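You operate a simulated robot arm through the tools that you are given. There is no shell and no other tool. Be economical: measure what you need, move in short steps, check, and stop when the job is done.

Carry out the task below with a simulated two-armed robot. There is one attempt and no reset: what you move stays moved.

Task
Take the brass nut from the top of the white table and leave it on top of the blue plate. Then fetch the small green cap and set it on top of the yellow plate. Then fetch the pink tablet from the top of the wooden bench and set it on the red tape there. Keep to this order.

It is judged by the outcome, as a careful person would: the job done as asked, and still so three seconds after it is handed in. It fails if anything else is knocked over, pushed out of place, dropped, spilled or broken. A push-on lid holds only when it is set on centred and level and pressed home; a screw cap is set on level and turned clockwise until tight.

Robot
Two 6-joint arms with two-finger parallel grippers on one trunk, on a base that drives. Base frame: it is fixed to the floor where the robot stands at the start and does not move with it; the origin is under the middle of the robot, x ahead of it, y to its left, z up; the surface under the hand at the start is at about z = 0.74. Readings come in m, rad, newtons and seconds.
The left shoulder is at the start at [-0.105, 0.177, 0.734], the right one opposite. With the tool pointing down near the work surface each hand reaches from about 0.1 to 0.7 m from the robot's upright axis, wherever it stands, measured 20 degrees to its own side. Places, roughly: brass nut (5x5x5 cm) [0.5, 0.2, 0.8]; pink tablet [0.5, 2.75, 1]; red tape [0.5, 3.5, 1]; small green cap (3x3x3 cm) [-4.4, 1.4, 0.8]; yellow plate [-5.25, 3.75, 1]. Payload 1.57 kg a hand.
The TCP of each hand is the grasp point between the finger pads, 0.03 m short of the fingertips. In the tool frame z runs along the fingers and y along their closing line. The gripper opens to 0.08 m. The fingers are 0.017 m wide and 0.012 m thick; the gripper's body (0.04 by 0.082 m) begins 0.08 m behind the TCP.
Orientation is that of the tool frame in the base frame, as a unit quaternion [x, y, z, w]. With the fingers straight down and closing along the base's y, the tool's x points along the base's -x, its y along +y and its z along -z.

Tools
- The arms move only by the tool step_arm. It takes "left_plan", "right_plan" or both (then of equal length, played together; a hand with none holds still); each is text: rows parted by semicolons, each of 7 numbers parted by spaces: the shift along the base's x, y, z in m, then the turn, a rotation vector about the base's x, y, z in rad, then the opening, from 0 (shut) to 1 (fully open). In form: dx dy dz rx ry rz claw; .... A call has 1 to 10 rows; each row shifts and turns the commanded pose from where the row before left it. Rows are played at 5 a second. More than 0.05 m and 0.15 rad between two rows, or a gripper value outside its range, and nothing of the call is played. A pose out of reach is approached as far as the arm can. The call stops where the force on the tool passes 40 N (or 10 N more than at its start, if that is more) or the arm is blocked; 0.2 s more then pass. Each finger travels about 0.072 m/s and halts on what it meets, pressing with about 21 N; the grip force reading is that of the motor and also rises with nothing between the fingers. The clock runs only during rows and for 0.2 s after the last one: add rows that do not move to give the fingers time. It gives the time, the measured TCP pose, the force on the tool (base axes), the opening and the grip force at its end, in the units of the frame above (readings bear some noise), with the torque about the TCP (base axes, N m) and any sound that the robot's microphone picked up, and new pictures: "show" is both (left out), scene, wrist or none (wrist: the cameras of the hands that moved).
- Cameras (640 x 400 px; columns grow to the right, rows downward): "scene" is now at [0.0376, 0.0351, 1.4591]; the picture's right is [0.43, -0.90, 0.00], its down [-0.65, -0.31, -0.69] and it looks along [0.62, 0.30, -0.72] (base axes); focal length 285 px, centre (320, 200). "left" rides on the left gripper at [0.072, 0.007, -0.122] in its tool frame; the picture's right is [-0.09, 1.00, 0.00], its down [-0.84, -0.08, -0.54] and it looks along [-0.54, -0.05, 0.84] (tool axes); focal length 238 px, centre (320, 200). "right" rides on the right gripper at [0.072, -0.007, -0.122] in its tool frame; the picture's right is [0.09, 1.00, 0.00], its down [-0.84, 0.08, -0.54] and it looks along [-0.54, 0.05, 0.84] (tool axes); focal length 238 px, centre (320, 200). There is no depth. A picture from a camera that has moved, and an enlarged one, comes with that camera's place and axes in the base frame and with its lens.
- slide_trunk(by): slides the trunk up (or, below 0, down) by that many m; the arms and the scene camera ride with it, the base frame stays. It gives what a move gives, with no picture.
- roll_base(legs): drives the robot by 1 to 6 legs, each [ahead, left, turn to the left] in m, m and rad, along the robot's own axes; the way and the turn of a leg run together, so that a leg with both is an arc; at most 1.5 m and 3.142 rad a leg. The arms and the cameras ride along, it lands a little off, and it stops where it bumps. It gives what a move gives, and a new picture of the scene camera.
- pan_tilt(pan, tilt): turns the head with the scene camera to pan (to the left, within 2.496 rad either way) and tilt (down, from -0.506 to 1.204), counted from straight ahead of the robot. It gives what a move gives, and a new picture of the scene camera.
- zoom(camera, box): a new picture of the part [left, top, right, bottom] of that camera's present view, enlarged. The clock stands still meanwhile.
- finish_job(): hands the job in; it is judged then, once.

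Go step by step. Nothing tells you exact positions but the pictures and the camera data: compare them with the known pose of the tool, close in by small moves and look again before you grip or let go. The budget is 165 turns and 260 pictures, counting those below and the enlarged ones. Unless the task says otherwise, let go and move clear before handing in, and close with one line.

The tools are called as name(argument=value, ...) on one line, values as JSON. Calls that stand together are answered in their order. step_arm: Moves the arms, as the interface text tells. Its arguments: {"type":"object","properties":{"left_plan":{"type":"string"},"right_plan":{"type":"string"},"show":{"type":"string","enum":["both","scene","wrist","none"]}},"required":[]} The other tools are called the same way: slide_trunk (by) slides the trunk up or down; roll_base (legs) drives the base; pan_tilt (pan, tilt) turns the head that bears the scene camera; zoom (camera, box) takes an enlarged picture of a part of a camera's view; finish_job () hands the job in.

At the start:

```text
time_s: 0.0
left_eef_pos: [0.3033, 0.4251, 0.9577]
left_tcp_rot: [0.0, 1.0, 0.0, 0.0]
left_contact_force: [-0.5, -0.1, 0.1]
left_ft_torque: [-0.01, 0.01, 0.0]
left_grip_width: 0.0798
left_finger_force: 0.0
right_eef_pos: [0.5016, 0.0015, 1.0359]
right_tcp_rot: [0.0, 1.0, 0.0, -0.001]
right_contact_force: [-0.2, -0.7, -0.1]
right_ft_torque: [0.0, -0.02, -0.04]
right_grip_width: 0.0799
right_finger_force: 0.1
trunk travel left (down, up): [-0.175, 0.153]
robot x, y, heading: [-0.0005, -0.0027, 0.003]
head pan, tilt: [0.443, 0.808]
```

scene: 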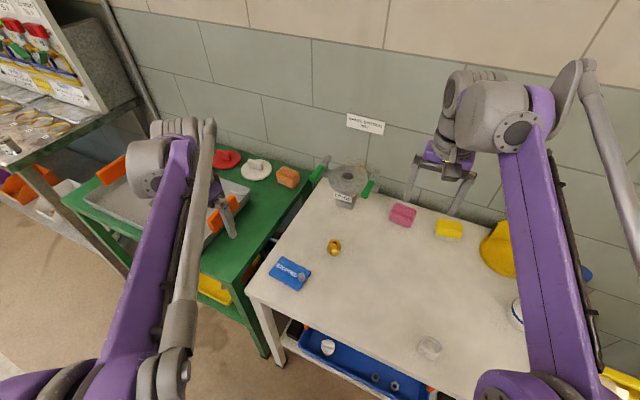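
right: 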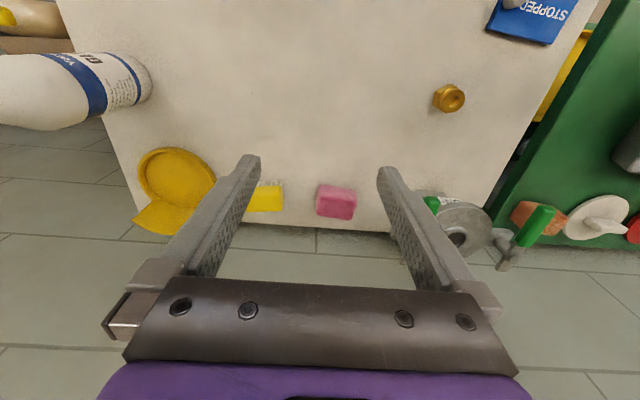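
left: 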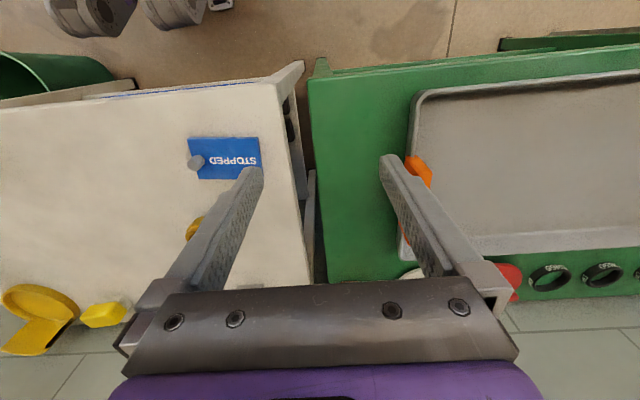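

I see the brass nut on the white table, with a blue "STOPPED" plate to its left that seems to have a small grey knob on it. I'll enlarge both before I plan the grasp.

zoom(camera="scene", box=[240, 220, 370, 301])

zoom(camera="right", box=[400, 0, 600, 125])

```text
4.92 times, centred on (305, 260) of scene
camera zoom: at [0.0376, 0.0351, 1.4591], right [0.43, -0.9, 0.0], down [-0.65, -0.31, -0.69], along [0.62, 0.3, -0.72], focal length 1404 px, centre (394, -98)
```

zoom: 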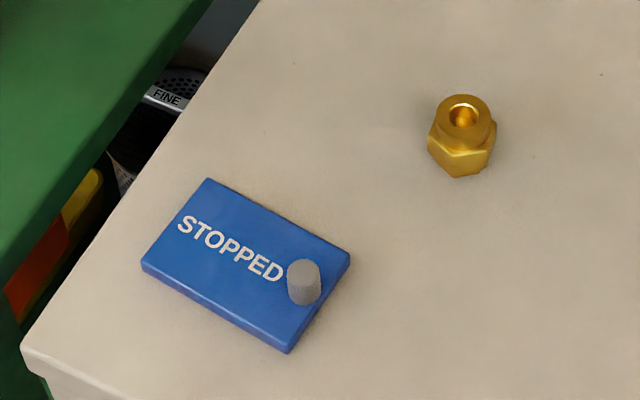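

```text
3.20 times, centred on (500, 62) of right
camera zoom: at [0.4296, -0.0049, 1.1592], right [-0.09, 1.0, 0.0], down [0.84, 0.08, 0.54], along [0.54, 0.05, -0.84], focal length 763 px, centre (-256, 640)
```

zoom: 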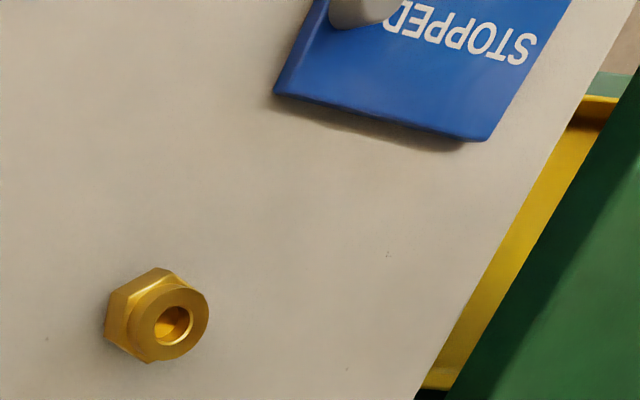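

The nut is at about (0.48, 0.20), and the plate is centred near (0.36, 0.284) with a knob near y=0.245. I'll bring the left hand over the nut, turned so the fingers close along x and clear the knob later. The right hand moves aside at the same time.

step_arm(left_plan="0.0177 -0.0225 0 0 0 -0.15 1;0.0177 -0.0225 0 0 0 -0.15 1;0.0177 -0.0225 0 0 0 -0.15 1;0.0177 -0.0225 0 0 0 -0.15 1;0.0177 -0.0225 0 0 0 -0.15 1;0.0177 -0.0225 0 0 0 -0.15 1;0.0177 -0.0225 0 0 0 -0.15 1;0.0177 -0.0225 0 0 0 -0.15 1;0.0177 -0.0225 0 0 0 -0.15 1;0.0177 -0.0225 0 0 0 -0.15 1", right_plan="0 -0.05 0 0 0 0 1;0 -0.05 0 0 0 0 1;0 -0.05 0 0 0 0 1;0 -0.05 0 0 0 0 1;0 0 0 0 0 0 1;0 0 0 0 0 0 1;0 0 0 0 0 0 1;0 0 0 0 0 0 1;0 0 0 0 0 0 1;0 0 0 0 0 0 1", show="both")

```text
time_s: 2.2
left_eef_pos: [0.4807, 0.1987, 0.9585]
left_tcp_rot: [0.682, 0.731, 0.0, 0.0]
left_contact_force: [0.4, 0.5, -0.3]
left_ft_torque: [-0.01, 0.01, 0.01]
left_grip_width: 0.0799
left_finger_force: 0.0
right_eef_pos: [0.5046, -0.1977, 1.0419]
right_tcp_rot: [0.0, 1.0, 0.0, 0.0]
right_contact_force: [-0.2, -0.5, -0.2]
right_ft_torque: [-0.02, 0.0, 0.0]
right_grip_width: 0.0801
right_finger_force: 0.1
trunk travel left (down, up): [-0.175, 0.153]
robot x, y, heading: [-0.0, -0.0026, -0.001]
head pan, tilt: [0.443, 0.808]
camera scene: at [0.0382, 0.0346, 1.4591], right [0.43, -0.9, 0.0], down [-0.65, -0.31, -0.69], along [0.62, 0.3, -0.72], focal length 285 px, centre (320, 200)
camera right: at [0.4325, -0.2058, 1.1638], right [-0.09, 1.0, 0.0], down [0.84, 0.08, 0.54], along [0.54, 0.05, -0.84], focal length 238 px, centre (320, 200)
camera left: at [0.4833, 0.2717, 1.0789], right [1.0, -0.02, 0.0], down [-0.02, -0.84, 0.54], along [-0.01, -0.54, -0.84], focal length 238 px, centre (320, 200)
```

scene: 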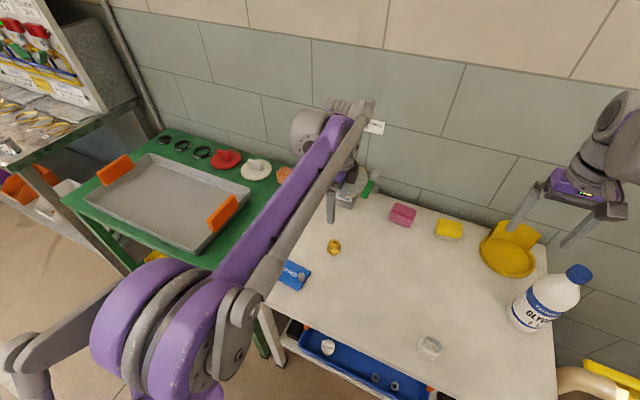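
right: 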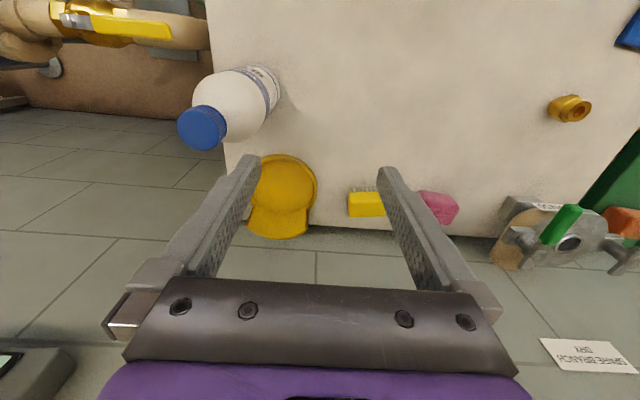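
left: 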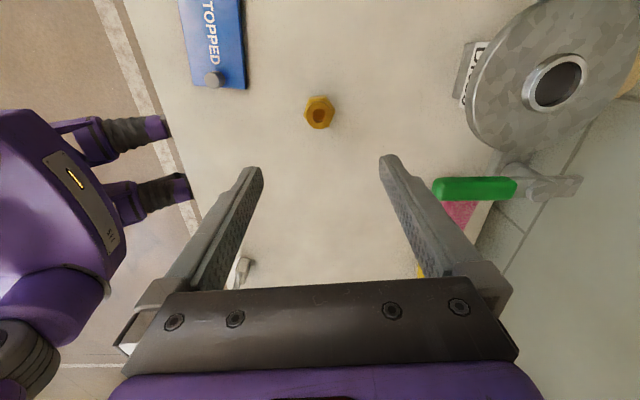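

The nut lies straight below the hand, at about (0.481, 0.205). I'll check which way its flats face.

zoom(camera="left", box=[180, 60, 360, 172])

```text
3.56 times, centred on (270, 116) of left
camera zoom: at [0.4833, 0.2717, 1.0789], right [1.0, -0.02, 0.0], down [-0.02, -0.84, 0.54], along [-0.01, -0.54, -0.84], focal length 848 px, centre (498, 499)
```

zoom: 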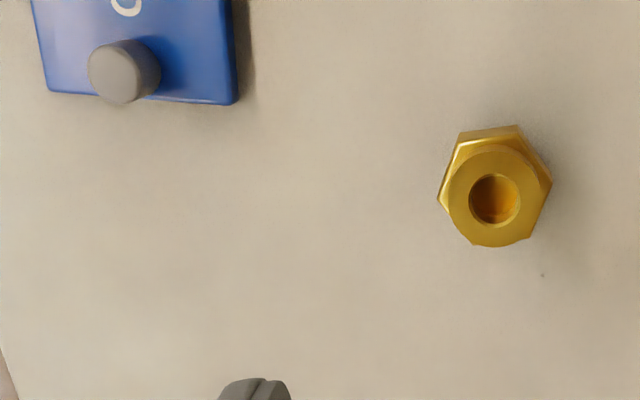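

The flats face about −20°, so I'll turn the hand 0.4 rad more and descend partway.

step_arm(left_plan="0 0.004 -0.03 0 0 -0.1 1;0 0 -0.03 0 0 -0.1 1;0 0 -0.03 0 0 -0.1 1;0 0 -0.03 0 0 -0.1 1;0 0 -0.03 0 0 0 1", show="wrist")

```text
time_s: 3.4
left_eef_pos: [0.4793, 0.2048, 0.8078]
left_tcp_rot: [0.814, 0.581, -0.001, 0.0]
left_contact_force: [0.1, -0.2, -0.3]
left_ft_torque: [0.01, -0.03, 0.03]
left_grip_width: 0.0796
left_finger_force: 0.0
right_eef_pos: [0.5035, -0.1984, 1.0431]
right_tcp_rot: [-0.001, 1.0, -0.001, 0.0]
right_contact_force: [-0.9, 0.2, -0.3]
right_ft_torque: [0.02, 0.02, 0.05]
right_grip_width: 0.0798
right_finger_force: 0.1
trunk travel left (down, up): [-0.175, 0.153]
robot x, y, heading: [0.0006, 0.001, 0.001]
head pan, tilt: [0.443, 0.808]
camera left: at [0.5084, 0.2708, 0.9279], right [0.91, -0.41, 0.0], down [-0.34, -0.77, 0.54], along [-0.22, -0.49, -0.84], focal length 238 px, centre (320, 200)
```

left: 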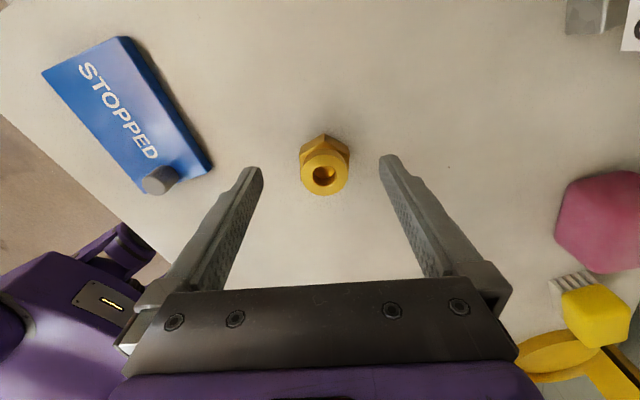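

The flats now line up with the fingers. I'll lower the hand to the nut and close.

step_arm(left_plan="0.002 0.001 -0.016 0 0 0 1;0.001 0.001 -0.015 0 0 0 1;0 0 0 0 0 0 0.6;0 0 0 0 0 0 0.3;0 0 0 0 0 0 0.2;0 0 0 0 0 0 0.2;0 0 0 0 0 0 0.2", show="wrist")

```text
time_s: 5.0
left_eef_pos: [0.4825, 0.2059, 0.7754]
left_tcp_rot: [0.813, 0.582, 0.0, 0.0]
left_contact_force: [-0.6, 0.6, -0.1]
left_ft_torque: [0.01, -0.02, 0.0]
left_grip_width: 0.0404
left_finger_force: 21.1
right_eef_pos: [0.5036, -0.1992, 1.0414]
right_tcp_rot: [0.0, 1.0, 0.0, 0.0]
right_contact_force: [-0.3, 0.6, -0.2]
right_ft_torque: [-0.02, 0.02, -0.05]
right_grip_width: 0.0798
right_finger_force: 0.0
trunk travel left (down, up): [-0.175, 0.153]
robot x, y, heading: [0.0001, 0.0025, 0.006]
head pan, tilt: [0.443, 0.808]
camera left: at [0.5129, 0.2724, 0.8969], right [0.91, -0.41, 0.0], down [-0.34, -0.77, 0.54], along [-0.22, -0.49, -0.84], focal length 238 px, centre (320, 200)
```

left: 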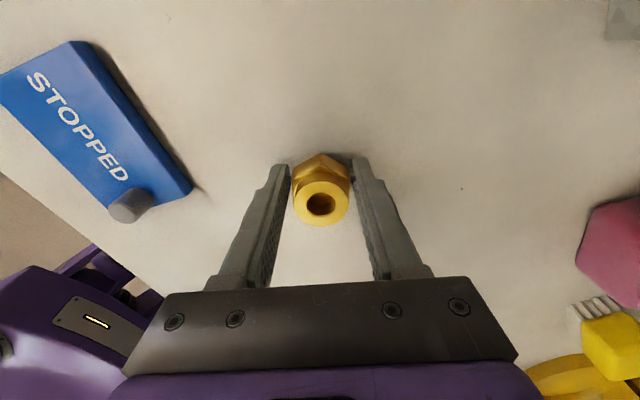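

The nut is gripped at a width of 4 cm. I'll lift it and carry it over the free part of the plate.

step_arm(left_plan="0 0 0.04 0 0 0 0.2;0 0 0.04 0 0 0 0.2;-0.03 0.024 0 0 0 0 0.2;-0.03 0.024 0 0 0 0 0.2;-0.03 0.024 0 0 0 0 0.2;-0.032 0.025 0 0 0 0 0.2;0 0 0 0 0 0 0.2", show="both")

```text
time_s: 6.6
left_eef_pos: [0.3639, 0.3048, 0.8577]
left_tcp_rot: [0.813, 0.582, -0.001, 0.0]
left_contact_force: [0.8, 0.6, -0.7]
left_ft_torque: [0.0, 0.0, -0.01]
left_grip_width: 0.0407
left_finger_force: 20.8
right_eef_pos: [0.5037, -0.1981, 1.0419]
right_tcp_rot: [0.001, 1.0, 0.0, 0.0]
right_contact_force: [0.2, -0.6, 0.9]
right_ft_torque: [0.01, -0.01, -0.03]
right_grip_width: 0.0798
right_finger_force: 0.1
trunk travel left (down, up): [-0.175, 0.153]
robot x, y, heading: [-0.0028, 0.0009, 0.001]
head pan, tilt: [0.443, 0.808]
camera scene: at [0.0383, 0.035, 1.4591], right [0.43, -0.9, 0.0], down [-0.65, -0.31, -0.69], along [0.62, 0.3, -0.72], focal length 285 px, centre (320, 200)
camera left: at [0.3927, 0.371, 0.9781], right [0.91, -0.41, 0.0], down [-0.34, -0.77, 0.54], along [-0.22, -0.49, -0.84], focal length 238 px, centre (320, 200)
```

scene: 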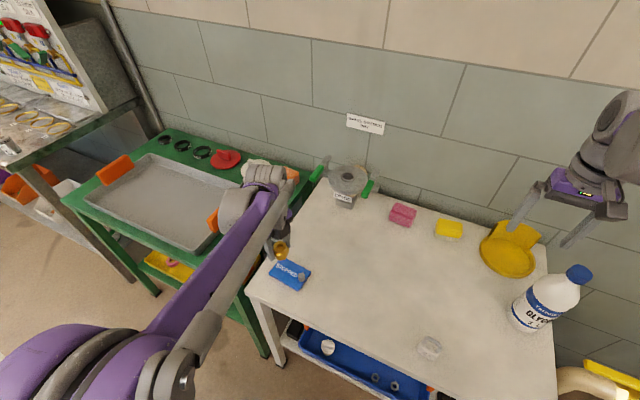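
left: 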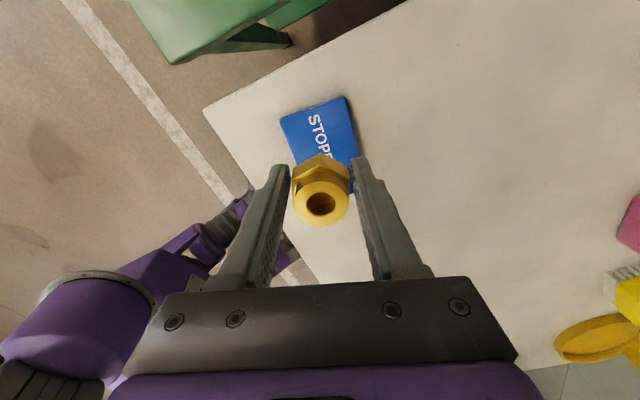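

The nut is over the plate's free half. I'll lower it in stages, watching the force.

step_arm(left_plan="0.001 -0.001 -0.03 0 0 0 0.2;0 0 -0.03 0 0 0 0.2;0 0 -0.005 0 0 0 0.2;0 0 0 0 0 0 0.2", show="wrist")

zoom(camera="scene", box=[240, 220, 340, 302])

```text
time_s: 7.6
left_eef_pos: [0.3659, 0.3022, 0.7904]
left_tcp_rot: [0.813, 0.582, -0.001, 0.0]
left_contact_force: [-0.5, 0.4, -2.4]
left_ft_torque: [0.02, 0.0, 0.02]
left_grip_width: 0.0405
left_finger_force: 20.9
right_eef_pos: [0.505, -0.1985, 1.0425]
right_tcp_rot: [0.0, 1.0, 0.0, 0.0]
right_contact_force: [-0.6, 0.2, -0.2]
right_ft_torque: [0.03, 0.0, 0.01]
right_grip_width: 0.0802
right_finger_force: 0.0
trunk travel left (down, up): [-0.175, 0.153]
robot x, y, heading: [0.0014, -0.0038, 0.001]
head pan, tilt: [0.443, 0.808]
camera left: at [0.3947, 0.3679, 0.9121], right [0.91, -0.41, 0.0], down [-0.34, -0.77, 0.54], along [-0.22, -0.49, -0.84], focal length 238 px, centre (320, 200)
```

left: 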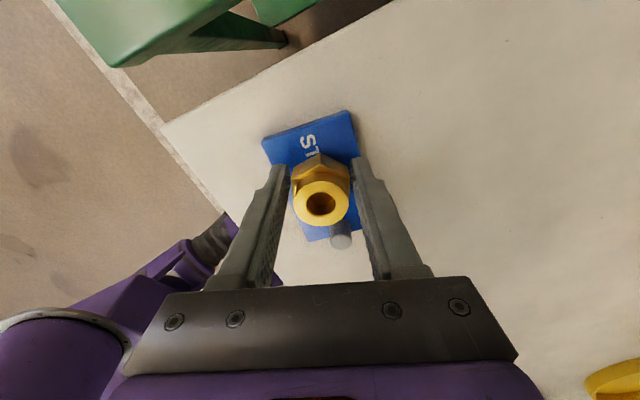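

```text
4.88 times, centred on (290, 261) of scene
camera zoom: at [0.0378, 0.0352, 1.4591], right [0.43, -0.9, 0.0], down [-0.65, -0.31, -0.69], along [0.62, 0.3, -0.72], focal length 1391 px, centre (466, -98)
```

zoom: 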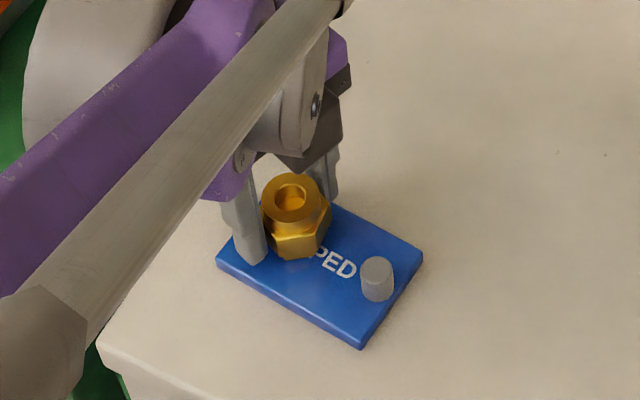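

It looks almost seated, so I'll nudge down a few millimetres and watch the force.

step_arm(left_plan="0 0 -0.0015 0 0 0 0.2;0 0 0 0 0 0 0.2", show="none")

```text
time_s: 8.2
left_eef_pos: [0.3641, 0.301, 0.7902]
left_tcp_rot: [0.813, 0.582, 0.0, 0.001]
left_contact_force: [0.4, -1.0, -1.8]
left_ft_torque: [0.03, 0.01, -0.02]
left_grip_width: 0.0408
left_finger_force: 20.8
right_eef_pos: [0.5037, -0.1985, 1.0424]
right_tcp_rot: [0.0, 1.0, -0.001, -0.001]
right_contact_force: [-1.1, -0.2, -1.1]
right_ft_torque: [0.04, 0.0, 0.0]
right_grip_width: 0.08
right_finger_force: 0.0
trunk travel left (down, up): [-0.175, 0.153]
robot x, y, heading: [0.0012, -0.0, -0.0]
head pan, tilt: [0.443, 0.808]
```

step_arm(left_plan="0 0 -0.002 0 0 0 0.2;0 0 0 0 0 0 0.2", show="none")

```text
time_s: 8.8
left_eef_pos: [0.3637, 0.3033, 0.787]
left_tcp_rot: [0.813, 0.582, -0.001, 0.0]
left_contact_force: [0.1, -0.6, -0.4]
left_ft_torque: [0.04, -0.04, 0.01]
left_grip_width: 0.0408
left_finger_force: 21.3
right_eef_pos: [0.5031, -0.1987, 1.0412]
right_tcp_rot: [0.0, 1.0, -0.001, 0.0]
right_contact_force: [0.6, -0.2, 0.1]
right_ft_torque: [0.04, -0.04, 0.02]
right_grip_width: 0.0802
right_finger_force: 0.2
trunk travel left (down, up): [-0.175, 0.153]
robot x, y, heading: [-0.0021, -0.0026, 0.008]
head pan, tilt: [0.443, 0.808]
```

There's no contact yet, so I keep going down slowly.

step_arm(left_plan="0 0 -0.002 0 0 0 0.2;0 0 0 0 0 0 0.2", show="none")

zoom(camera="scene", box=[270, 240, 320, 281])

```text
time_s: 9.4
left_eef_pos: [0.3632, 0.3015, 0.7874]
left_tcp_rot: [0.812, 0.583, 0.001, -0.001]
left_contact_force: [5.4, 5.0, 18.3]
left_ft_torque: [0.03, -0.09, 0.04]
left_grip_width: 0.0408
left_finger_force: 21.1
right_eef_pos: [0.5049, -0.1989, 1.0427]
right_tcp_rot: [0.0, 1.0, 0.0, 0.0]
right_contact_force: [0.1, 0.1, 0.8]
right_ft_torque: [0.02, 0.0, 0.03]
right_grip_width: 0.08
right_finger_force: 0.1
trunk travel left (down, up): [-0.175, 0.153]
robot x, y, heading: [0.0012, 0.0015, -0.001]
head pan, tilt: [0.443, 0.808]
```

```text
9.76 times, centred on (295, 260) of scene
camera zoom: at [0.0373, 0.0348, 1.4592], right [0.43, -0.9, 0.0], down [-0.65, -0.31, -0.69], along [0.62, 0.3, -0.72], focal length 2782 px, centre (564, -390)
```

zoom: 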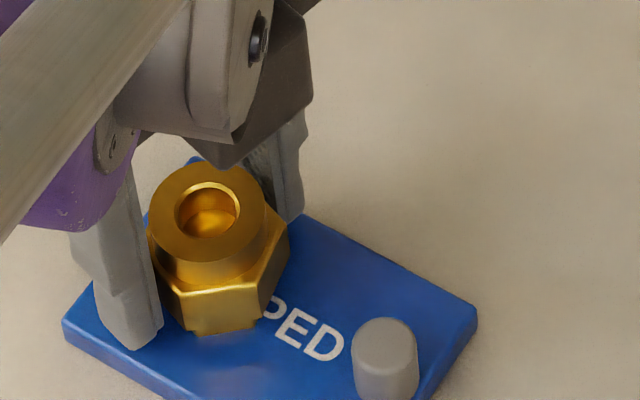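

It made contact at 18 N. I'll ease off, open and lift straight up.

step_arm(left_plan="0 0 0.001 0 0 0 0.2;0 0 0 0 0 0 0.7;0 0 0 0 0 0 0.8;0 0 0 0 0 0 0.8;0 0 0.02 0 0 0 0.8;0 0 0.04 0 0 0 0.8;0 0 0.05 0 0 0 0.8;0 0 0.05 0 0 0 0.8", show="wrist")

zoom(camera="scene", box=[250, 230, 330, 280])

```text
time_s: 11.2
left_eef_pos: [0.363, 0.303, 0.9479]
left_tcp_rot: [0.813, 0.582, 0.0, 0.001]
left_contact_force: [0.2, -0.5, 0.0]
left_ft_torque: [-0.01, 0.0, -0.02]
left_grip_width: 0.0641
left_finger_force: 0.1
right_eef_pos: [0.5037, -0.1979, 1.0426]
right_tcp_rot: [0.0, 1.0, 0.0, 0.001]
right_contact_force: [-0.4, -0.9, -0.2]
right_ft_torque: [0.0, -0.01, -0.03]
right_grip_width: 0.0801
right_finger_force: 0.0
trunk travel left (down, up): [-0.175, 0.153]
robot x, y, heading: [0.0049, -0.0049, -0.004]
head pan, tilt: [0.443, 0.808]
camera left: at [0.3925, 0.3692, 1.0694], right [0.91, -0.41, 0.0], down [-0.34, -0.77, 0.54], along [-0.22, -0.49, -0.84], focal length 238 px, centre (320, 200)
```

left: 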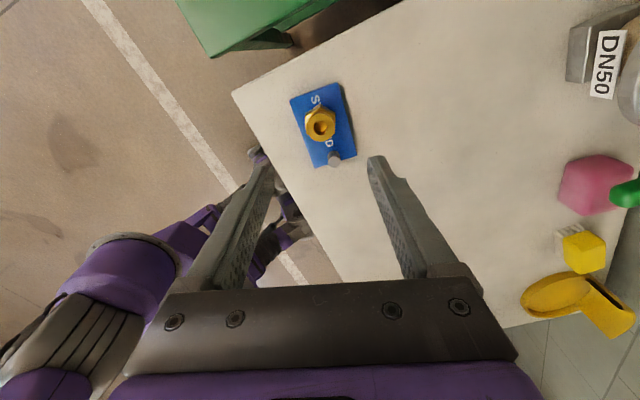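

```text
8.00 times, centred on (290, 255) of scene
camera zoom: at [0.0373, 0.0348, 1.4591], right [0.43, -0.9, 0.0], down [-0.65, -0.31, -0.69], along [0.62, 0.3, -0.72], focal length 2281 px, centre (560, -240)
```

zoom: 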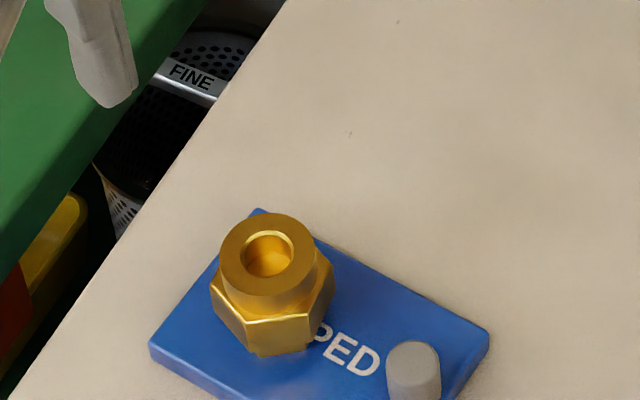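

The nut sits on the plate. Next I'll tuck both arms and look behind the robot before driving.

step_arm(left_plan="-0.01 0 0.01 0 0 0.15 1;-0.01 0 0.01 0 0 0.15 1;-0.01 0 0.01 0 0 0.15 1;-0.01 0 0.01 0 0 0.15 1;-0.01 0 0.01 0 0 0.15 1;-0.01 0 0.01 0 0 0.15 1;-0.01 0 0.01 0 0 0.15 1;-0.01 0 0.01 0 0 0.15 1;-0.01 0 0.01 0 0 0.15 1;-0.01 0 0.01 0 0 0.15 1", right_plan="-0.024 -0.005 0 0 0 0 1;-0.024 -0.005 0 0 0 0 1;-0.024 -0.005 0 0 0 0 1;-0.024 -0.005 0 0 0 0 1;-0.024 -0.005 0 0 0 0 1;-0.024 -0.005 0 0 0 0 1;-0.024 -0.005 0 0 0 0 1;-0.024 -0.005 0 0 0 0 1;-0.024 -0.005 0 0 0 0 1;-0.024 -0.005 0 0 0 0 1", show="none")

pan_tilt(pan=2.45, tilt=0.25)

pan_tilt(pan=1.3, tilt=0.3)

pan_tilt(pan=-2.45, tilt=0.3)

```text
time_s: 13.4
left_eef_pos: [0.2618, 0.303, 1.0485]
left_tcp_rot: [0.198, 0.98, 0.0, 0.001]
left_contact_force: [0.2, -0.2, 0.0]
left_ft_torque: [0.0, -0.01, -0.01]
left_grip_width: 0.0802
left_finger_force: 0.0
right_eef_pos: [0.2633, -0.2498, 1.0384]
right_tcp_rot: [0.0, 1.0, 0.0, 0.0]
right_contact_force: [0.3, 0.4, -0.1]
right_ft_torque: [-0.04, 0.03, 0.01]
right_grip_width: 0.0801
right_finger_force: 0.1
trunk travel left (down, up): [-0.175, 0.153]
robot x, y, heading: [0.0032, 0.0031, -0.001]
head pan, tilt: [0.443, 0.808]
```

```text
time_s: 15.3
left_eef_pos: [0.2617, 0.3049, 1.0469]
left_tcp_rot: [0.2, 0.98, 0.0, 0.0]
left_contact_force: [0.5, 0.6, -0.2]
left_ft_torque: [-0.04, 0.02, -0.02]
left_grip_width: 0.0799
left_finger_force: 0.0
right_eef_pos: [0.265, -0.2501, 1.0375]
right_tcp_rot: [0.0, 1.0, 0.0, 0.0]
right_contact_force: [0.3, 0.2, -0.9]
right_ft_torque: [0.01, 0.02, -0.02]
right_grip_width: 0.0802
right_finger_force: 0.1
trunk travel left (down, up): [-0.175, 0.153]
robot x, y, heading: [-0.0007, 0.0006, 0.0]
head pan, tilt: [2.45, 0.25]
camera scene: at [-0.1068, 0.0603, 1.509], right [0.64, 0.77, 0.0], down [0.19, -0.16, -0.97], along [-0.75, 0.62, -0.25], focal length 285 px, centre (320, 200)
```

scene: 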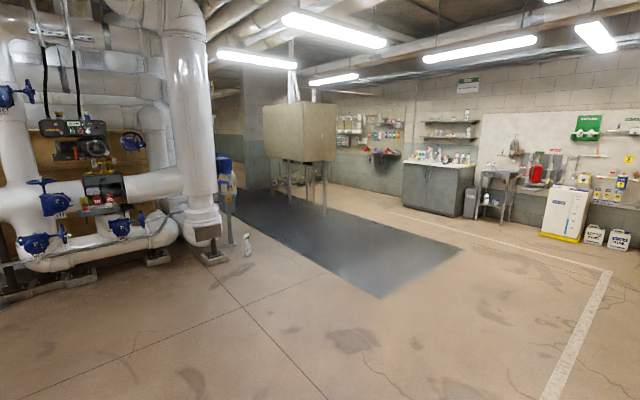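

```text
time_s: 16.7
left_eef_pos: [0.262, 0.3057, 1.0487]
left_tcp_rot: [0.2, 0.98, 0.0, 0.0]
left_contact_force: [-0.5, 0.5, 1.1]
left_ft_torque: [0.01, 0.0, -0.02]
left_grip_width: 0.0801
left_finger_force: 0.0
right_eef_pos: [0.2649, -0.2509, 1.0389]
right_tcp_rot: [-0.001, 1.0, 0.0, 0.001]
right_contact_force: [0.8, 0.2, -0.5]
right_ft_torque: [-0.01, 0.03, 0.01]
right_grip_width: 0.0798
right_finger_force: 0.2
trunk travel left (down, up): [-0.175, 0.153]
robot x, y, heading: [-0.0027, 0.0012, 0.001]
head pan, tilt: [1.3, 0.3]
camera scene: at [-0.0099, 0.0907, 1.5043], right [0.96, -0.27, 0.0], down [-0.08, -0.28, -0.96], along [0.25, 0.92, -0.3], focal length 285 px, centre (320, 200)
```

scene: 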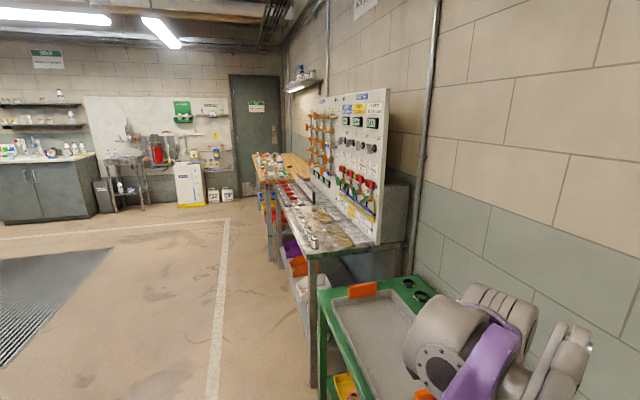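

```text
time_s: 19.8
left_eef_pos: [0.2604, 0.304, 1.0474]
left_tcp_rot: [0.2, 0.98, 0.001, 0.0]
left_contact_force: [0.0, 1.1, -0.2]
left_ft_torque: [0.0, 0.01, -0.01]
left_grip_width: 0.0802
left_finger_force: 0.1
right_eef_pos: [0.2648, -0.2498, 1.0378]
right_tcp_rot: [-0.001, 1.0, -0.001, 0.0]
right_contact_force: [-0.6, 0.5, 0.0]
right_ft_torque: [-0.01, 0.02, -0.03]
right_grip_width: 0.0802
right_finger_force: 0.0
trunk travel left (down, up): [-0.175, 0.153]
robot x, y, heading: [-0.0002, 0.0012, -0.002]
head pan, tilt: [-2.45, 0.3]
camera scene: at [-0.1068, -0.0588, 1.5043], right [-0.64, 0.77, 0.0], down [0.23, 0.19, -0.96], along [-0.74, -0.61, -0.3], focal length 285 px, centre (320, 200)
```

scene: 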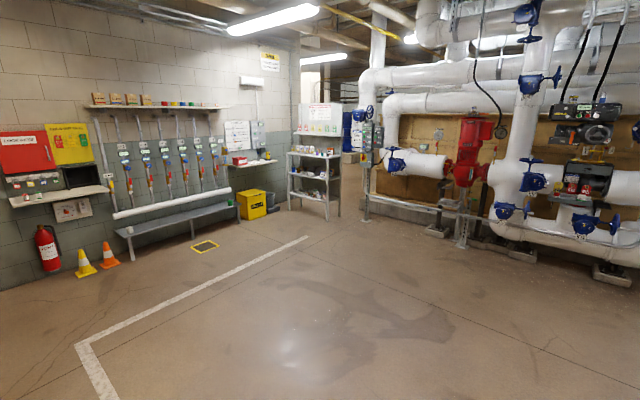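

The cap's spot lies behind the white pipes, near a blue box on a stand, and the yellow plate's spot is behind the hanging tank. I'll back away from the table, turn toward that area and drive closer.

roll_base(legs=[[-0.6, 0, 0], [0, 0, 2.42], [1.5, 0, 0]])

pan_tilt(pan=0.25, tilt=0.35)

```text
time_s: 36.0
left_eef_pos: [-2.1487, 0.9139, 1.0476]
left_tcp_rot: [0.851, -0.526, -0.001, 0.0]
left_contact_force: [0.0, 0.0, 0.3]
left_ft_torque: [0.0, 0.01, -0.01]
left_grip_width: 0.08
left_finger_force: 0.1
right_eef_pos: [-1.789, 1.3374, 1.0373]
right_tcp_rot: [0.938, -0.346, 0.0, 0.0]
right_contact_force: [-1.3, 0.5, 0.7]
right_ft_torque: [-0.01, -0.01, 0.03]
right_grip_width: 0.0803
right_finger_force: 0.1
trunk travel left (down, up): [-0.175, 0.153]
robot x, y, heading: [-1.7496, 0.9749, 2.432]
head pan, tilt: [-2.45, 0.3]
camera scene: at [-1.6289, 0.9504, 1.5043], right [-0.02, -1.0, 0.0], down [-0.3, 0.0, -0.96], along [0.96, -0.02, -0.3], focal length 285 px, centre (320, 200)
```

scene: 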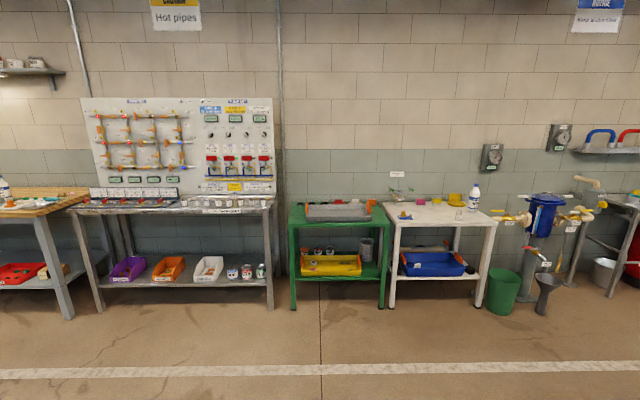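

```text
time_s: 38.5
left_eef_pos: [-2.1481, 0.9136, 1.0467]
left_tcp_rot: [0.851, -0.526, 0.0, 0.0]
left_contact_force: [1.2, 0.5, 0.9]
left_ft_torque: [-0.03, 0.03, 0.01]
left_grip_width: 0.0799
left_finger_force: 0.0
right_eef_pos: [-1.79, 1.3364, 1.0379]
right_tcp_rot: [0.938, -0.346, 0.0, 0.001]
right_contact_force: [0.5, 1.3, 0.0]
right_ft_torque: [0.0, 0.0, 0.03]
right_grip_width: 0.0801
right_finger_force: 0.0
trunk travel left (down, up): [-0.175, 0.153]
robot x, y, heading: [-1.7521, 0.9738, 2.439]
head pan, tilt: [0.25, 0.351]
camera scene: at [-1.8056, 0.9929, 1.4995], right [0.44, 0.9, 0.0], down [0.31, -0.15, -0.94], along [-0.84, 0.42, -0.34], focal length 285 px, centre (320, 200)
```

scene: 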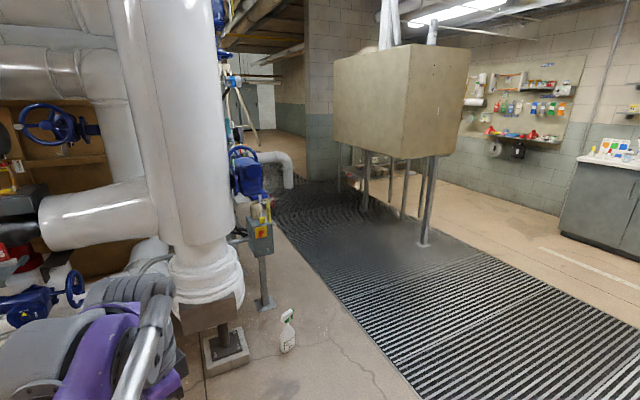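

The dark area is floor grating, with a lane between the pipes and the tank legs at y of about 1.9 to 3.1. I'll drive into that lane and look toward the cap.

roll_base(legs=[[0, 0, -0.32], [1.5, 0, 0], [0, 0, 1.2]])

pan_tilt(pan=0.25, tilt=0.4)

```text
time_s: 49.9
left_eef_pos: [-2.7306, 1.8847, 1.0478]
left_tcp_rot: [0.996, -0.092, 0.0, 0.0]
left_contact_force: [-0.5, -0.5, 0.0]
left_ft_torque: [0.03, 0.01, 0.01]
left_grip_width: 0.0801
left_finger_force: 0.1
right_eef_pos: [-2.8502, 2.4258, 1.0386]
right_tcp_rot: [0.994, 0.106, 0.0, 0.0]
right_contact_force: [-0.5, -0.4, 0.0]
right_ft_torque: [0.0, -0.01, -0.01]
right_grip_width: 0.0799
right_finger_force: 0.1
trunk travel left (down, up): [-0.175, 0.153]
robot x, y, heading: [-2.5394, 2.2357, -2.928]
head pan, tilt: [0.25, 0.351]
camera scene: at [-2.5845, 2.2041, 1.4995], right [-0.45, 0.89, 0.0], down [0.31, 0.15, -0.94], along [-0.84, -0.42, -0.34], focal length 285 px, centre (320, 200)
```

scene: 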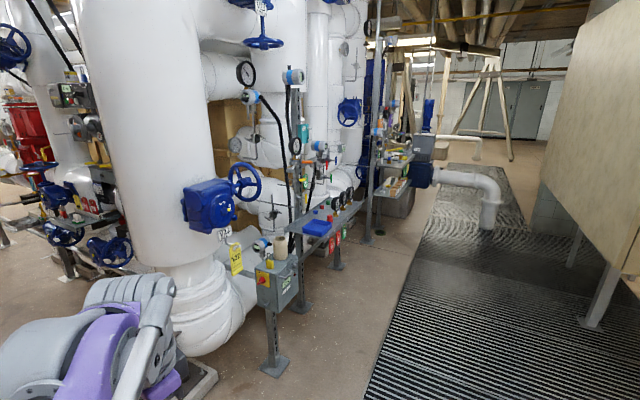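

```text
time_s: 50.5
left_eef_pos: [-2.7297, 1.8837, 1.047]
left_tcp_rot: [0.996, -0.092, 0.0, 0.0]
left_contact_force: [0.8, 1.0, 1.4]
left_ft_torque: [0.0, 0.02, 0.0]
left_grip_width: 0.08
left_finger_force: 0.0
right_eef_pos: [-2.8501, 2.4258, 1.0387]
right_tcp_rot: [0.994, 0.107, 0.0, 0.0]
right_contact_force: [-0.7, 0.5, -0.4]
right_ft_torque: [0.01, 0.02, 0.0]
right_grip_width: 0.0799
right_finger_force: 0.0
trunk travel left (down, up): [-0.175, 0.153]
robot x, y, heading: [-2.5396, 2.2398, -2.928]
head pan, tilt: [0.25, 0.4]
camera scene: at [-2.5841, 2.2043, 1.495], right [-0.45, 0.89, 0.0], down [0.35, 0.17, -0.92], along [-0.82, -0.41, -0.39], focal length 285 px, centre (320, 200)
```

scene: 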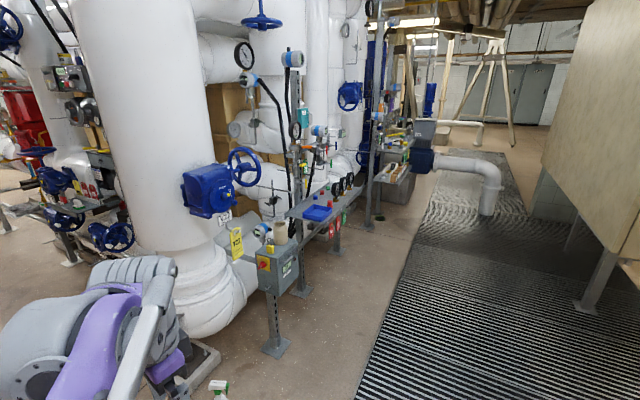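

A narrow shelf by the pipes holds a blue tray and small coloured items. I'll enlarge it.

zoom(camera="scene", box=[240, 110, 440, 235])

```text
3.20 times, centred on (340, 172) of scene
camera zoom: at [-2.5841, 2.2043, 1.495], right [-0.45, 0.89, 0.0], down [0.35, 0.17, -0.92], along [-0.82, -0.41, -0.39], focal length 912 px, centre (256, 288)
```

zoom: 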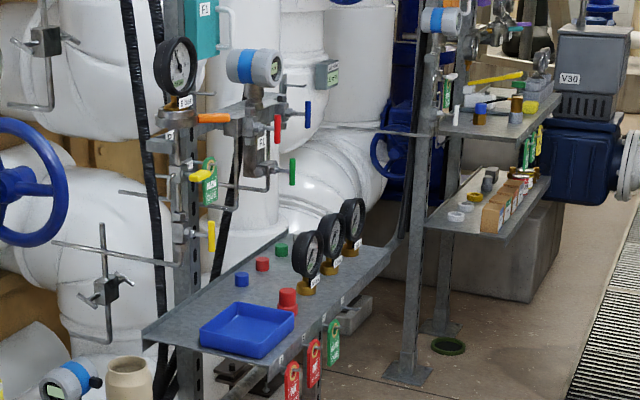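

The shelf runs along x from −3.8 to −4.45 with its front edge at y≈1.6. The green cap is behind the gauges at about (−4.26, 1.43), so I'll drive in front of the shelf and face it.

roll_base(legs=[[0, 0, -0.21], [1.5, 0, 0], [0, 0, 1.57]])

pan_tilt(pan=-0.2, tilt=0.7)

```text
time_s: 62.8
left_eef_pos: [-3.7453, 2.0021, 1.047]
left_tcp_rot: [0.82, 0.572, -0.001, 0.0]
left_contact_force: [0.1, -0.5, 0.8]
left_ft_torque: [0.01, -0.01, -0.04]
left_grip_width: 0.0799
left_finger_force: 0.0
right_eef_pos: [-4.2991, 1.9757, 1.038]
right_tcp_rot: [0.692, 0.722, 0.001, -0.001]
right_contact_force: [0.6, 0.0, -0.6]
right_ft_torque: [0.02, -0.04, -0.02]
right_grip_width: 0.0802
right_finger_force: 0.2
trunk travel left (down, up): [-0.175, 0.153]
robot x, y, heading: [-4.0604, 2.2543, -1.53]
head pan, tilt: [0.25, 0.4]
camera scene: at [-4.0348, 2.1994, 1.495], right [-0.96, -0.29, 0.0], down [-0.11, 0.37, -0.92], along [0.27, -0.88, -0.39], focal length 285 px, centre (320, 200)
```

scene: 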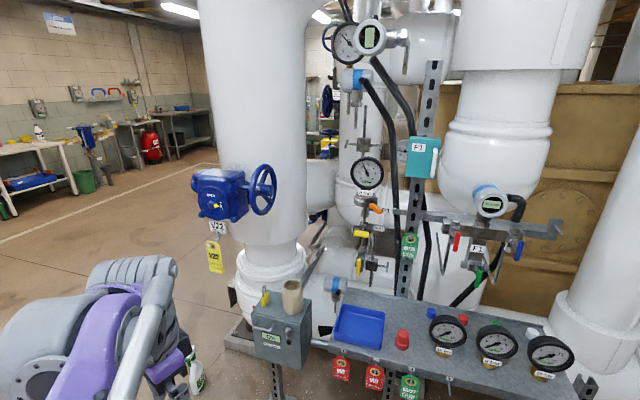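

```text
time_s: 63.7
left_eef_pos: [-3.7458, 2.0029, 1.047]
left_tcp_rot: [0.82, 0.572, -0.001, 0.0]
left_contact_force: [0.7, 0.6, 0.2]
left_ft_torque: [-0.01, -0.02, 0.0]
left_grip_width: 0.0799
left_finger_force: 0.0
right_eef_pos: [-4.2993, 1.9762, 1.0374]
right_tcp_rot: [0.691, 0.723, 0.001, 0.0]
right_contact_force: [-0.6, 0.9, 0.7]
right_ft_torque: [0.0, -0.01, -0.01]
right_grip_width: 0.0796
right_finger_force: 0.0
trunk travel left (down, up): [-0.175, 0.153]
robot x, y, heading: [-4.0616, 2.2497, -1.528]
head pan, tilt: [-0.201, 0.7]
camera scene: at [-4.0748, 2.2041, 1.4682], right [-0.99, 0.15, 0.0], down [0.1, 0.64, -0.77], along [-0.12, -0.76, -0.64], focal length 285 px, centre (320, 200)
```

scene: 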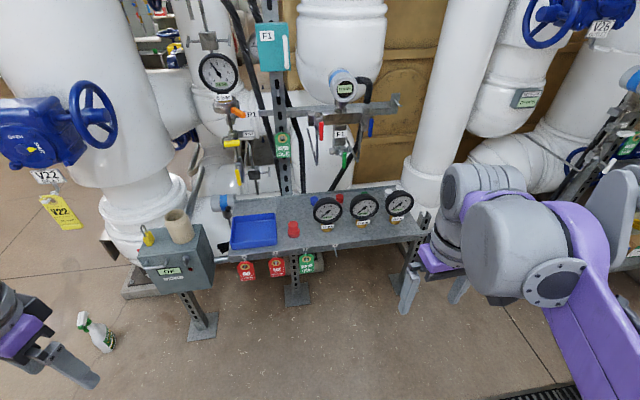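

zoom(camera="scene", box=[220, 130, 440, 268])

```text
2.90 times, centred on (330, 199) of scene
camera zoom: at [-4.0748, 2.2041, 1.4682], right [-0.99, 0.15, 0.0], down [0.1, 0.64, -0.77], along [-0.12, -0.76, -0.64], focal length 827 px, centre (291, 203)
```

zoom: 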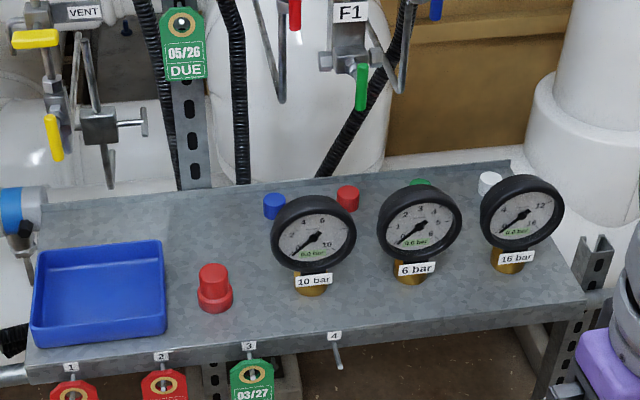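

There's a row of caps behind the gauges (blue, red, green, white), with the green one at about (−4.373, 1.40). Valve levers hang above the shelf near it, so I'll raise the trunk, drive closer and look from above.

slide_trunk(by=0.14)

roll_base(legs=[[0.2, -0.13, 0]])

pan_tilt(pan=-0.35, tilt=0.8)

```text
time_s: 65.3
left_eef_pos: [-3.7458, 2.0032, 1.1876]
left_tcp_rot: [0.821, 0.572, 0.001, 0.0]
left_contact_force: [-0.1, 0.4, 0.8]
left_ft_torque: [-0.01, -0.01, -0.02]
left_grip_width: 0.08
left_finger_force: 0.0
right_eef_pos: [-4.2991, 1.9768, 1.1782]
right_tcp_rot: [0.691, 0.723, 0.0, 0.0]
right_contact_force: [-0.3, -0.9, -0.1]
right_ft_torque: [-0.01, -0.04, 0.01]
right_grip_width: 0.0801
right_finger_force: 0.0
trunk travel left (down, up): [-0.315, 0.013]
robot x, y, heading: [-4.0624, 2.2516, -1.532]
head pan, tilt: [-0.201, 0.7]
```

```text
time_s: 67.1
left_eef_pos: [-3.8639, 1.8046, 1.1876]
left_tcp_rot: [0.818, 0.575, 0.0, 0.0]
left_contact_force: [-0.5, 0.0, 0.0]
left_ft_torque: [-0.02, 0.01, -0.03]
left_grip_width: 0.0799
left_finger_force: 0.0
right_eef_pos: [-4.4173, 1.7732, 1.1775]
right_tcp_rot: [0.689, 0.725, 0.001, 0.0]
right_contact_force: [0.3, 0.6, 1.1]
right_ft_torque: [-0.03, -0.01, 0.03]
right_grip_width: 0.0799
right_finger_force: 0.1
trunk travel left (down, up): [-0.315, 0.013]
robot x, y, heading: [-4.1846, 2.0502, -1.524]
head pan, tilt: [-0.201, 0.7]
camera scene: at [-4.1943, 2.0101, 1.6121], right [-0.99, 0.15, 0.0], down [0.1, 0.64, -0.77], along [-0.11, -0.76, -0.64], focal length 285 px, centre (320, 200)
```

scene: 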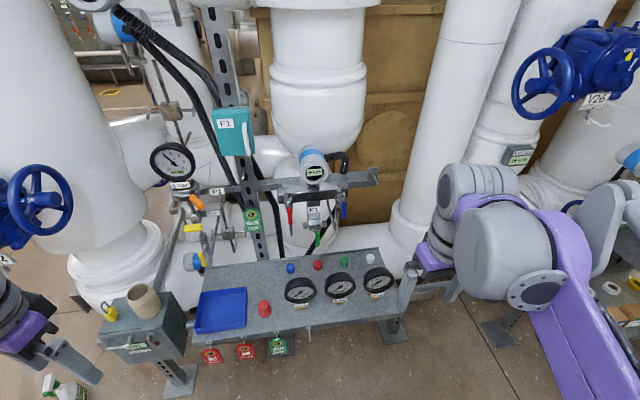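

```text
time_s: 67.8
left_eef_pos: [-3.8647, 1.8023, 1.1879]
left_tcp_rot: [0.819, 0.573, 0.0, 0.001]
left_contact_force: [0.1, -0.2, 0.7]
left_ft_torque: [0.03, 0.0, -0.02]
left_grip_width: 0.0801
left_finger_force: 0.0
right_eef_pos: [-4.4175, 1.7724, 1.1785]
right_tcp_rot: [0.689, 0.725, -0.001, 0.0]
right_contact_force: [0.0, -0.6, -0.8]
right_ft_torque: [0.0, -0.01, 0.0]
right_grip_width: 0.08
right_finger_force: 0.1
trunk travel left (down, up): [-0.315, 0.013]
robot x, y, heading: [-4.1832, 2.049, -1.516]
head pan, tilt: [-0.351, 0.799]
camera scene: at [-4.2058, 2.016, 1.604], right [-0.96, 0.29, 0.0], down [0.21, 0.69, -0.7], along [-0.21, -0.67, -0.72], focal length 285 px, centre (320, 200)
```

scene: 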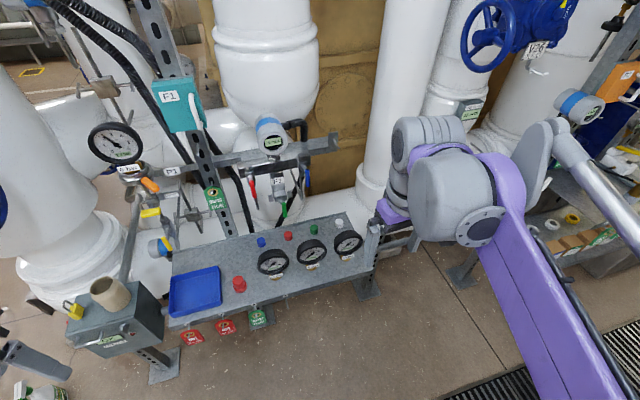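

zoom(camera="scene", box=[220, 130, 400, 290])

zoom(camera="right", box=[0, 0, 640, 400])

```text
2.50 times, centred on (310, 210) of scene
camera zoom: at [-4.2058, 2.016, 1.604], right [-0.96, 0.29, 0.0], down [0.21, 0.69, -0.7], along [-0.21, -0.67, -0.72], focal length 713 px, centre (345, 175)
```

zoom: 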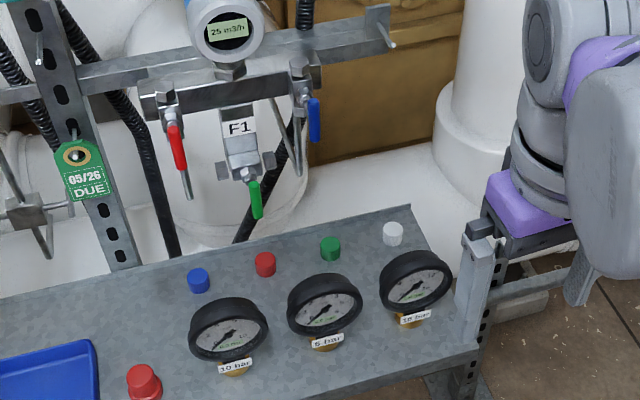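

```text
1.00 times, centred on (320, 200) of right (not enlarged: the box is as wide or as high as the picture)
camera zoom: at [-4.4281, 1.844, 1.3001], right [0.99, 0.14, 0.0], down [0.12, -0.83, 0.54], along [0.08, -0.54, -0.84], focal length 238 px, centre (320, 200)
```

zoom: 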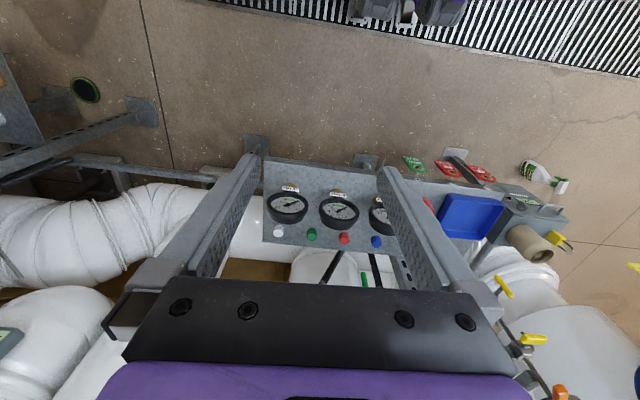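

The cap is in the gap behind the 6-bar and 16-bar gauges, under the strut and levers, so I'll need a grasp leaning back toward the robot by about 35°. I'll check the hand's real shape first.

pan_tilt(pan=0.9, tilt=0.8)

```text
time_s: 69.3
left_eef_pos: [-3.864, 1.804, 1.1887]
left_tcp_rot: [0.819, 0.573, 0.0, 0.0]
left_contact_force: [1.3, 0.6, 0.7]
left_ft_torque: [0.01, 0.04, 0.0]
left_grip_width: 0.0801
left_finger_force: 0.0
right_eef_pos: [-4.4174, 1.7741, 1.1791]
right_tcp_rot: [0.69, 0.724, 0.0, -0.001]
right_contact_force: [0.8, 0.6, 0.3]
right_ft_torque: [0.0, 0.0, -0.01]
right_grip_width: 0.08
right_finger_force: 0.0
trunk travel left (down, up): [-0.315, 0.013]
robot x, y, heading: [-4.1827, 2.0496, -1.523]
head pan, tilt: [0.901, 0.799]
camera scene: at [-4.1162, 2.0467, 1.604], right [-0.58, -0.81, 0.0], down [-0.58, 0.42, -0.7], along [0.57, -0.4, -0.72], focal length 285 px, centre (320, 200)
```

scene: 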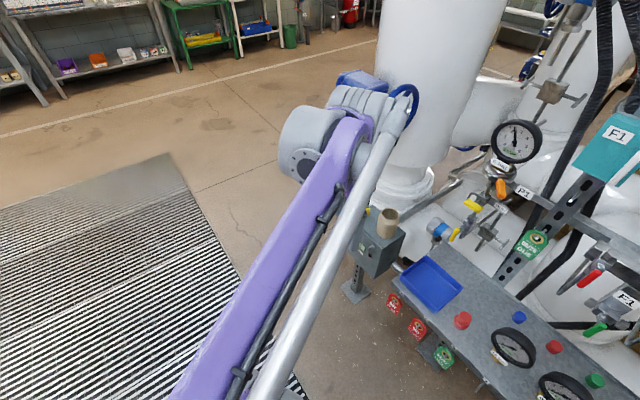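

I'll tilt the right hand about 35° so the fingers point forward and down, and stage it above the gauges in line with the cap.

step_arm(right_plan="0.0074 -0.03 -0.015 -0.122 0 0 0.8;0.0074 -0.03 -0.015 -0.122 0 0 0.8;0.0074 -0.03 -0.015 -0.122 0 0 0.8;0.0074 -0.03 -0.015 -0.122 0 0 0.8;0.0074 -0.03 -0.015 -0.122 0 0 0.8;0 0 0 0 0 0 0.8", show="wrist")

pan_tilt(pan=-0.2, tilt=0.7)

```text
time_s: 70.7
left_eef_pos: [-3.865, 1.8043, 1.1868]
left_tcp_rot: [0.819, 0.573, 0.0, -0.001]
left_contact_force: [-0.6, -0.6, -1.1]
left_ft_torque: [-0.01, -0.02, 0.0]
left_grip_width: 0.0798
left_finger_force: 0.0
right_eef_pos: [-4.3819, 1.623, 1.1056]
right_tcp_rot: [0.657, 0.691, -0.219, 0.208]
right_contact_force: [0.0, -0.9, -0.6]
right_ft_torque: [0.0, 0.0, -0.03]
right_grip_width: 0.064
right_finger_force: 0.1
trunk travel left (down, up): [-0.315, 0.013]
robot x, y, heading: [-4.1834, 2.0488, -1.524]
head pan, tilt: [0.901, 0.799]
camera right: at [-4.3923, 1.7506, 1.1636], right [0.99, 0.12, -0.08], down [0.12, -0.37, 0.92], along [0.08, -0.92, -0.38], focal length 238 px, centre (320, 200)
```

right: 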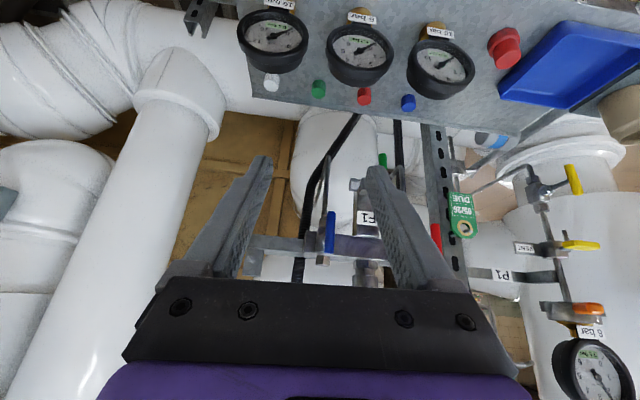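

```text
time_s: 72.0
left_eef_pos: [-3.8639, 1.8027, 1.1885]
left_tcp_rot: [0.819, 0.573, 0.0, -0.001]
left_contact_force: [0.2, 0.5, -0.5]
left_ft_torque: [0.02, 0.03, 0.02]
left_grip_width: 0.0801
left_finger_force: 0.0
right_eef_pos: [-4.3823, 1.6228, 1.1059]
right_tcp_rot: [0.657, 0.692, -0.217, 0.207]
right_contact_force: [-0.4, 0.4, -0.3]
right_ft_torque: [0.02, -0.02, -0.01]
right_grip_width: 0.0638
right_finger_force: 0.0
trunk travel left (down, up): [-0.315, 0.013]
robot x, y, heading: [-4.1806, 2.0533, -1.514]
head pan, tilt: [-0.201, 0.7]
camera scene: at [-4.1944, 2.0095, 1.6122], right [-0.99, 0.15, 0.0], down [0.1, 0.64, -0.76], along [-0.11, -0.76, -0.64], focal length 285 px, centre (320, 200)
```

scene: 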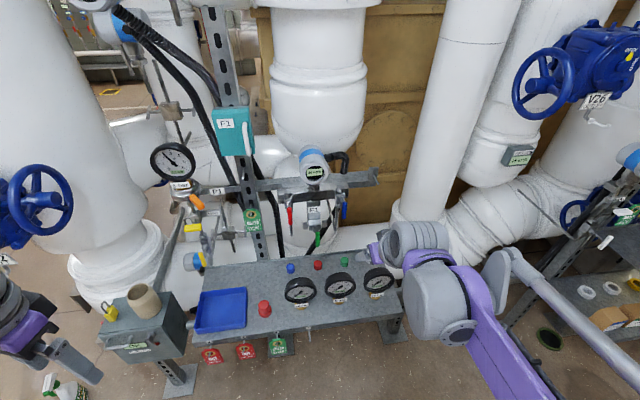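

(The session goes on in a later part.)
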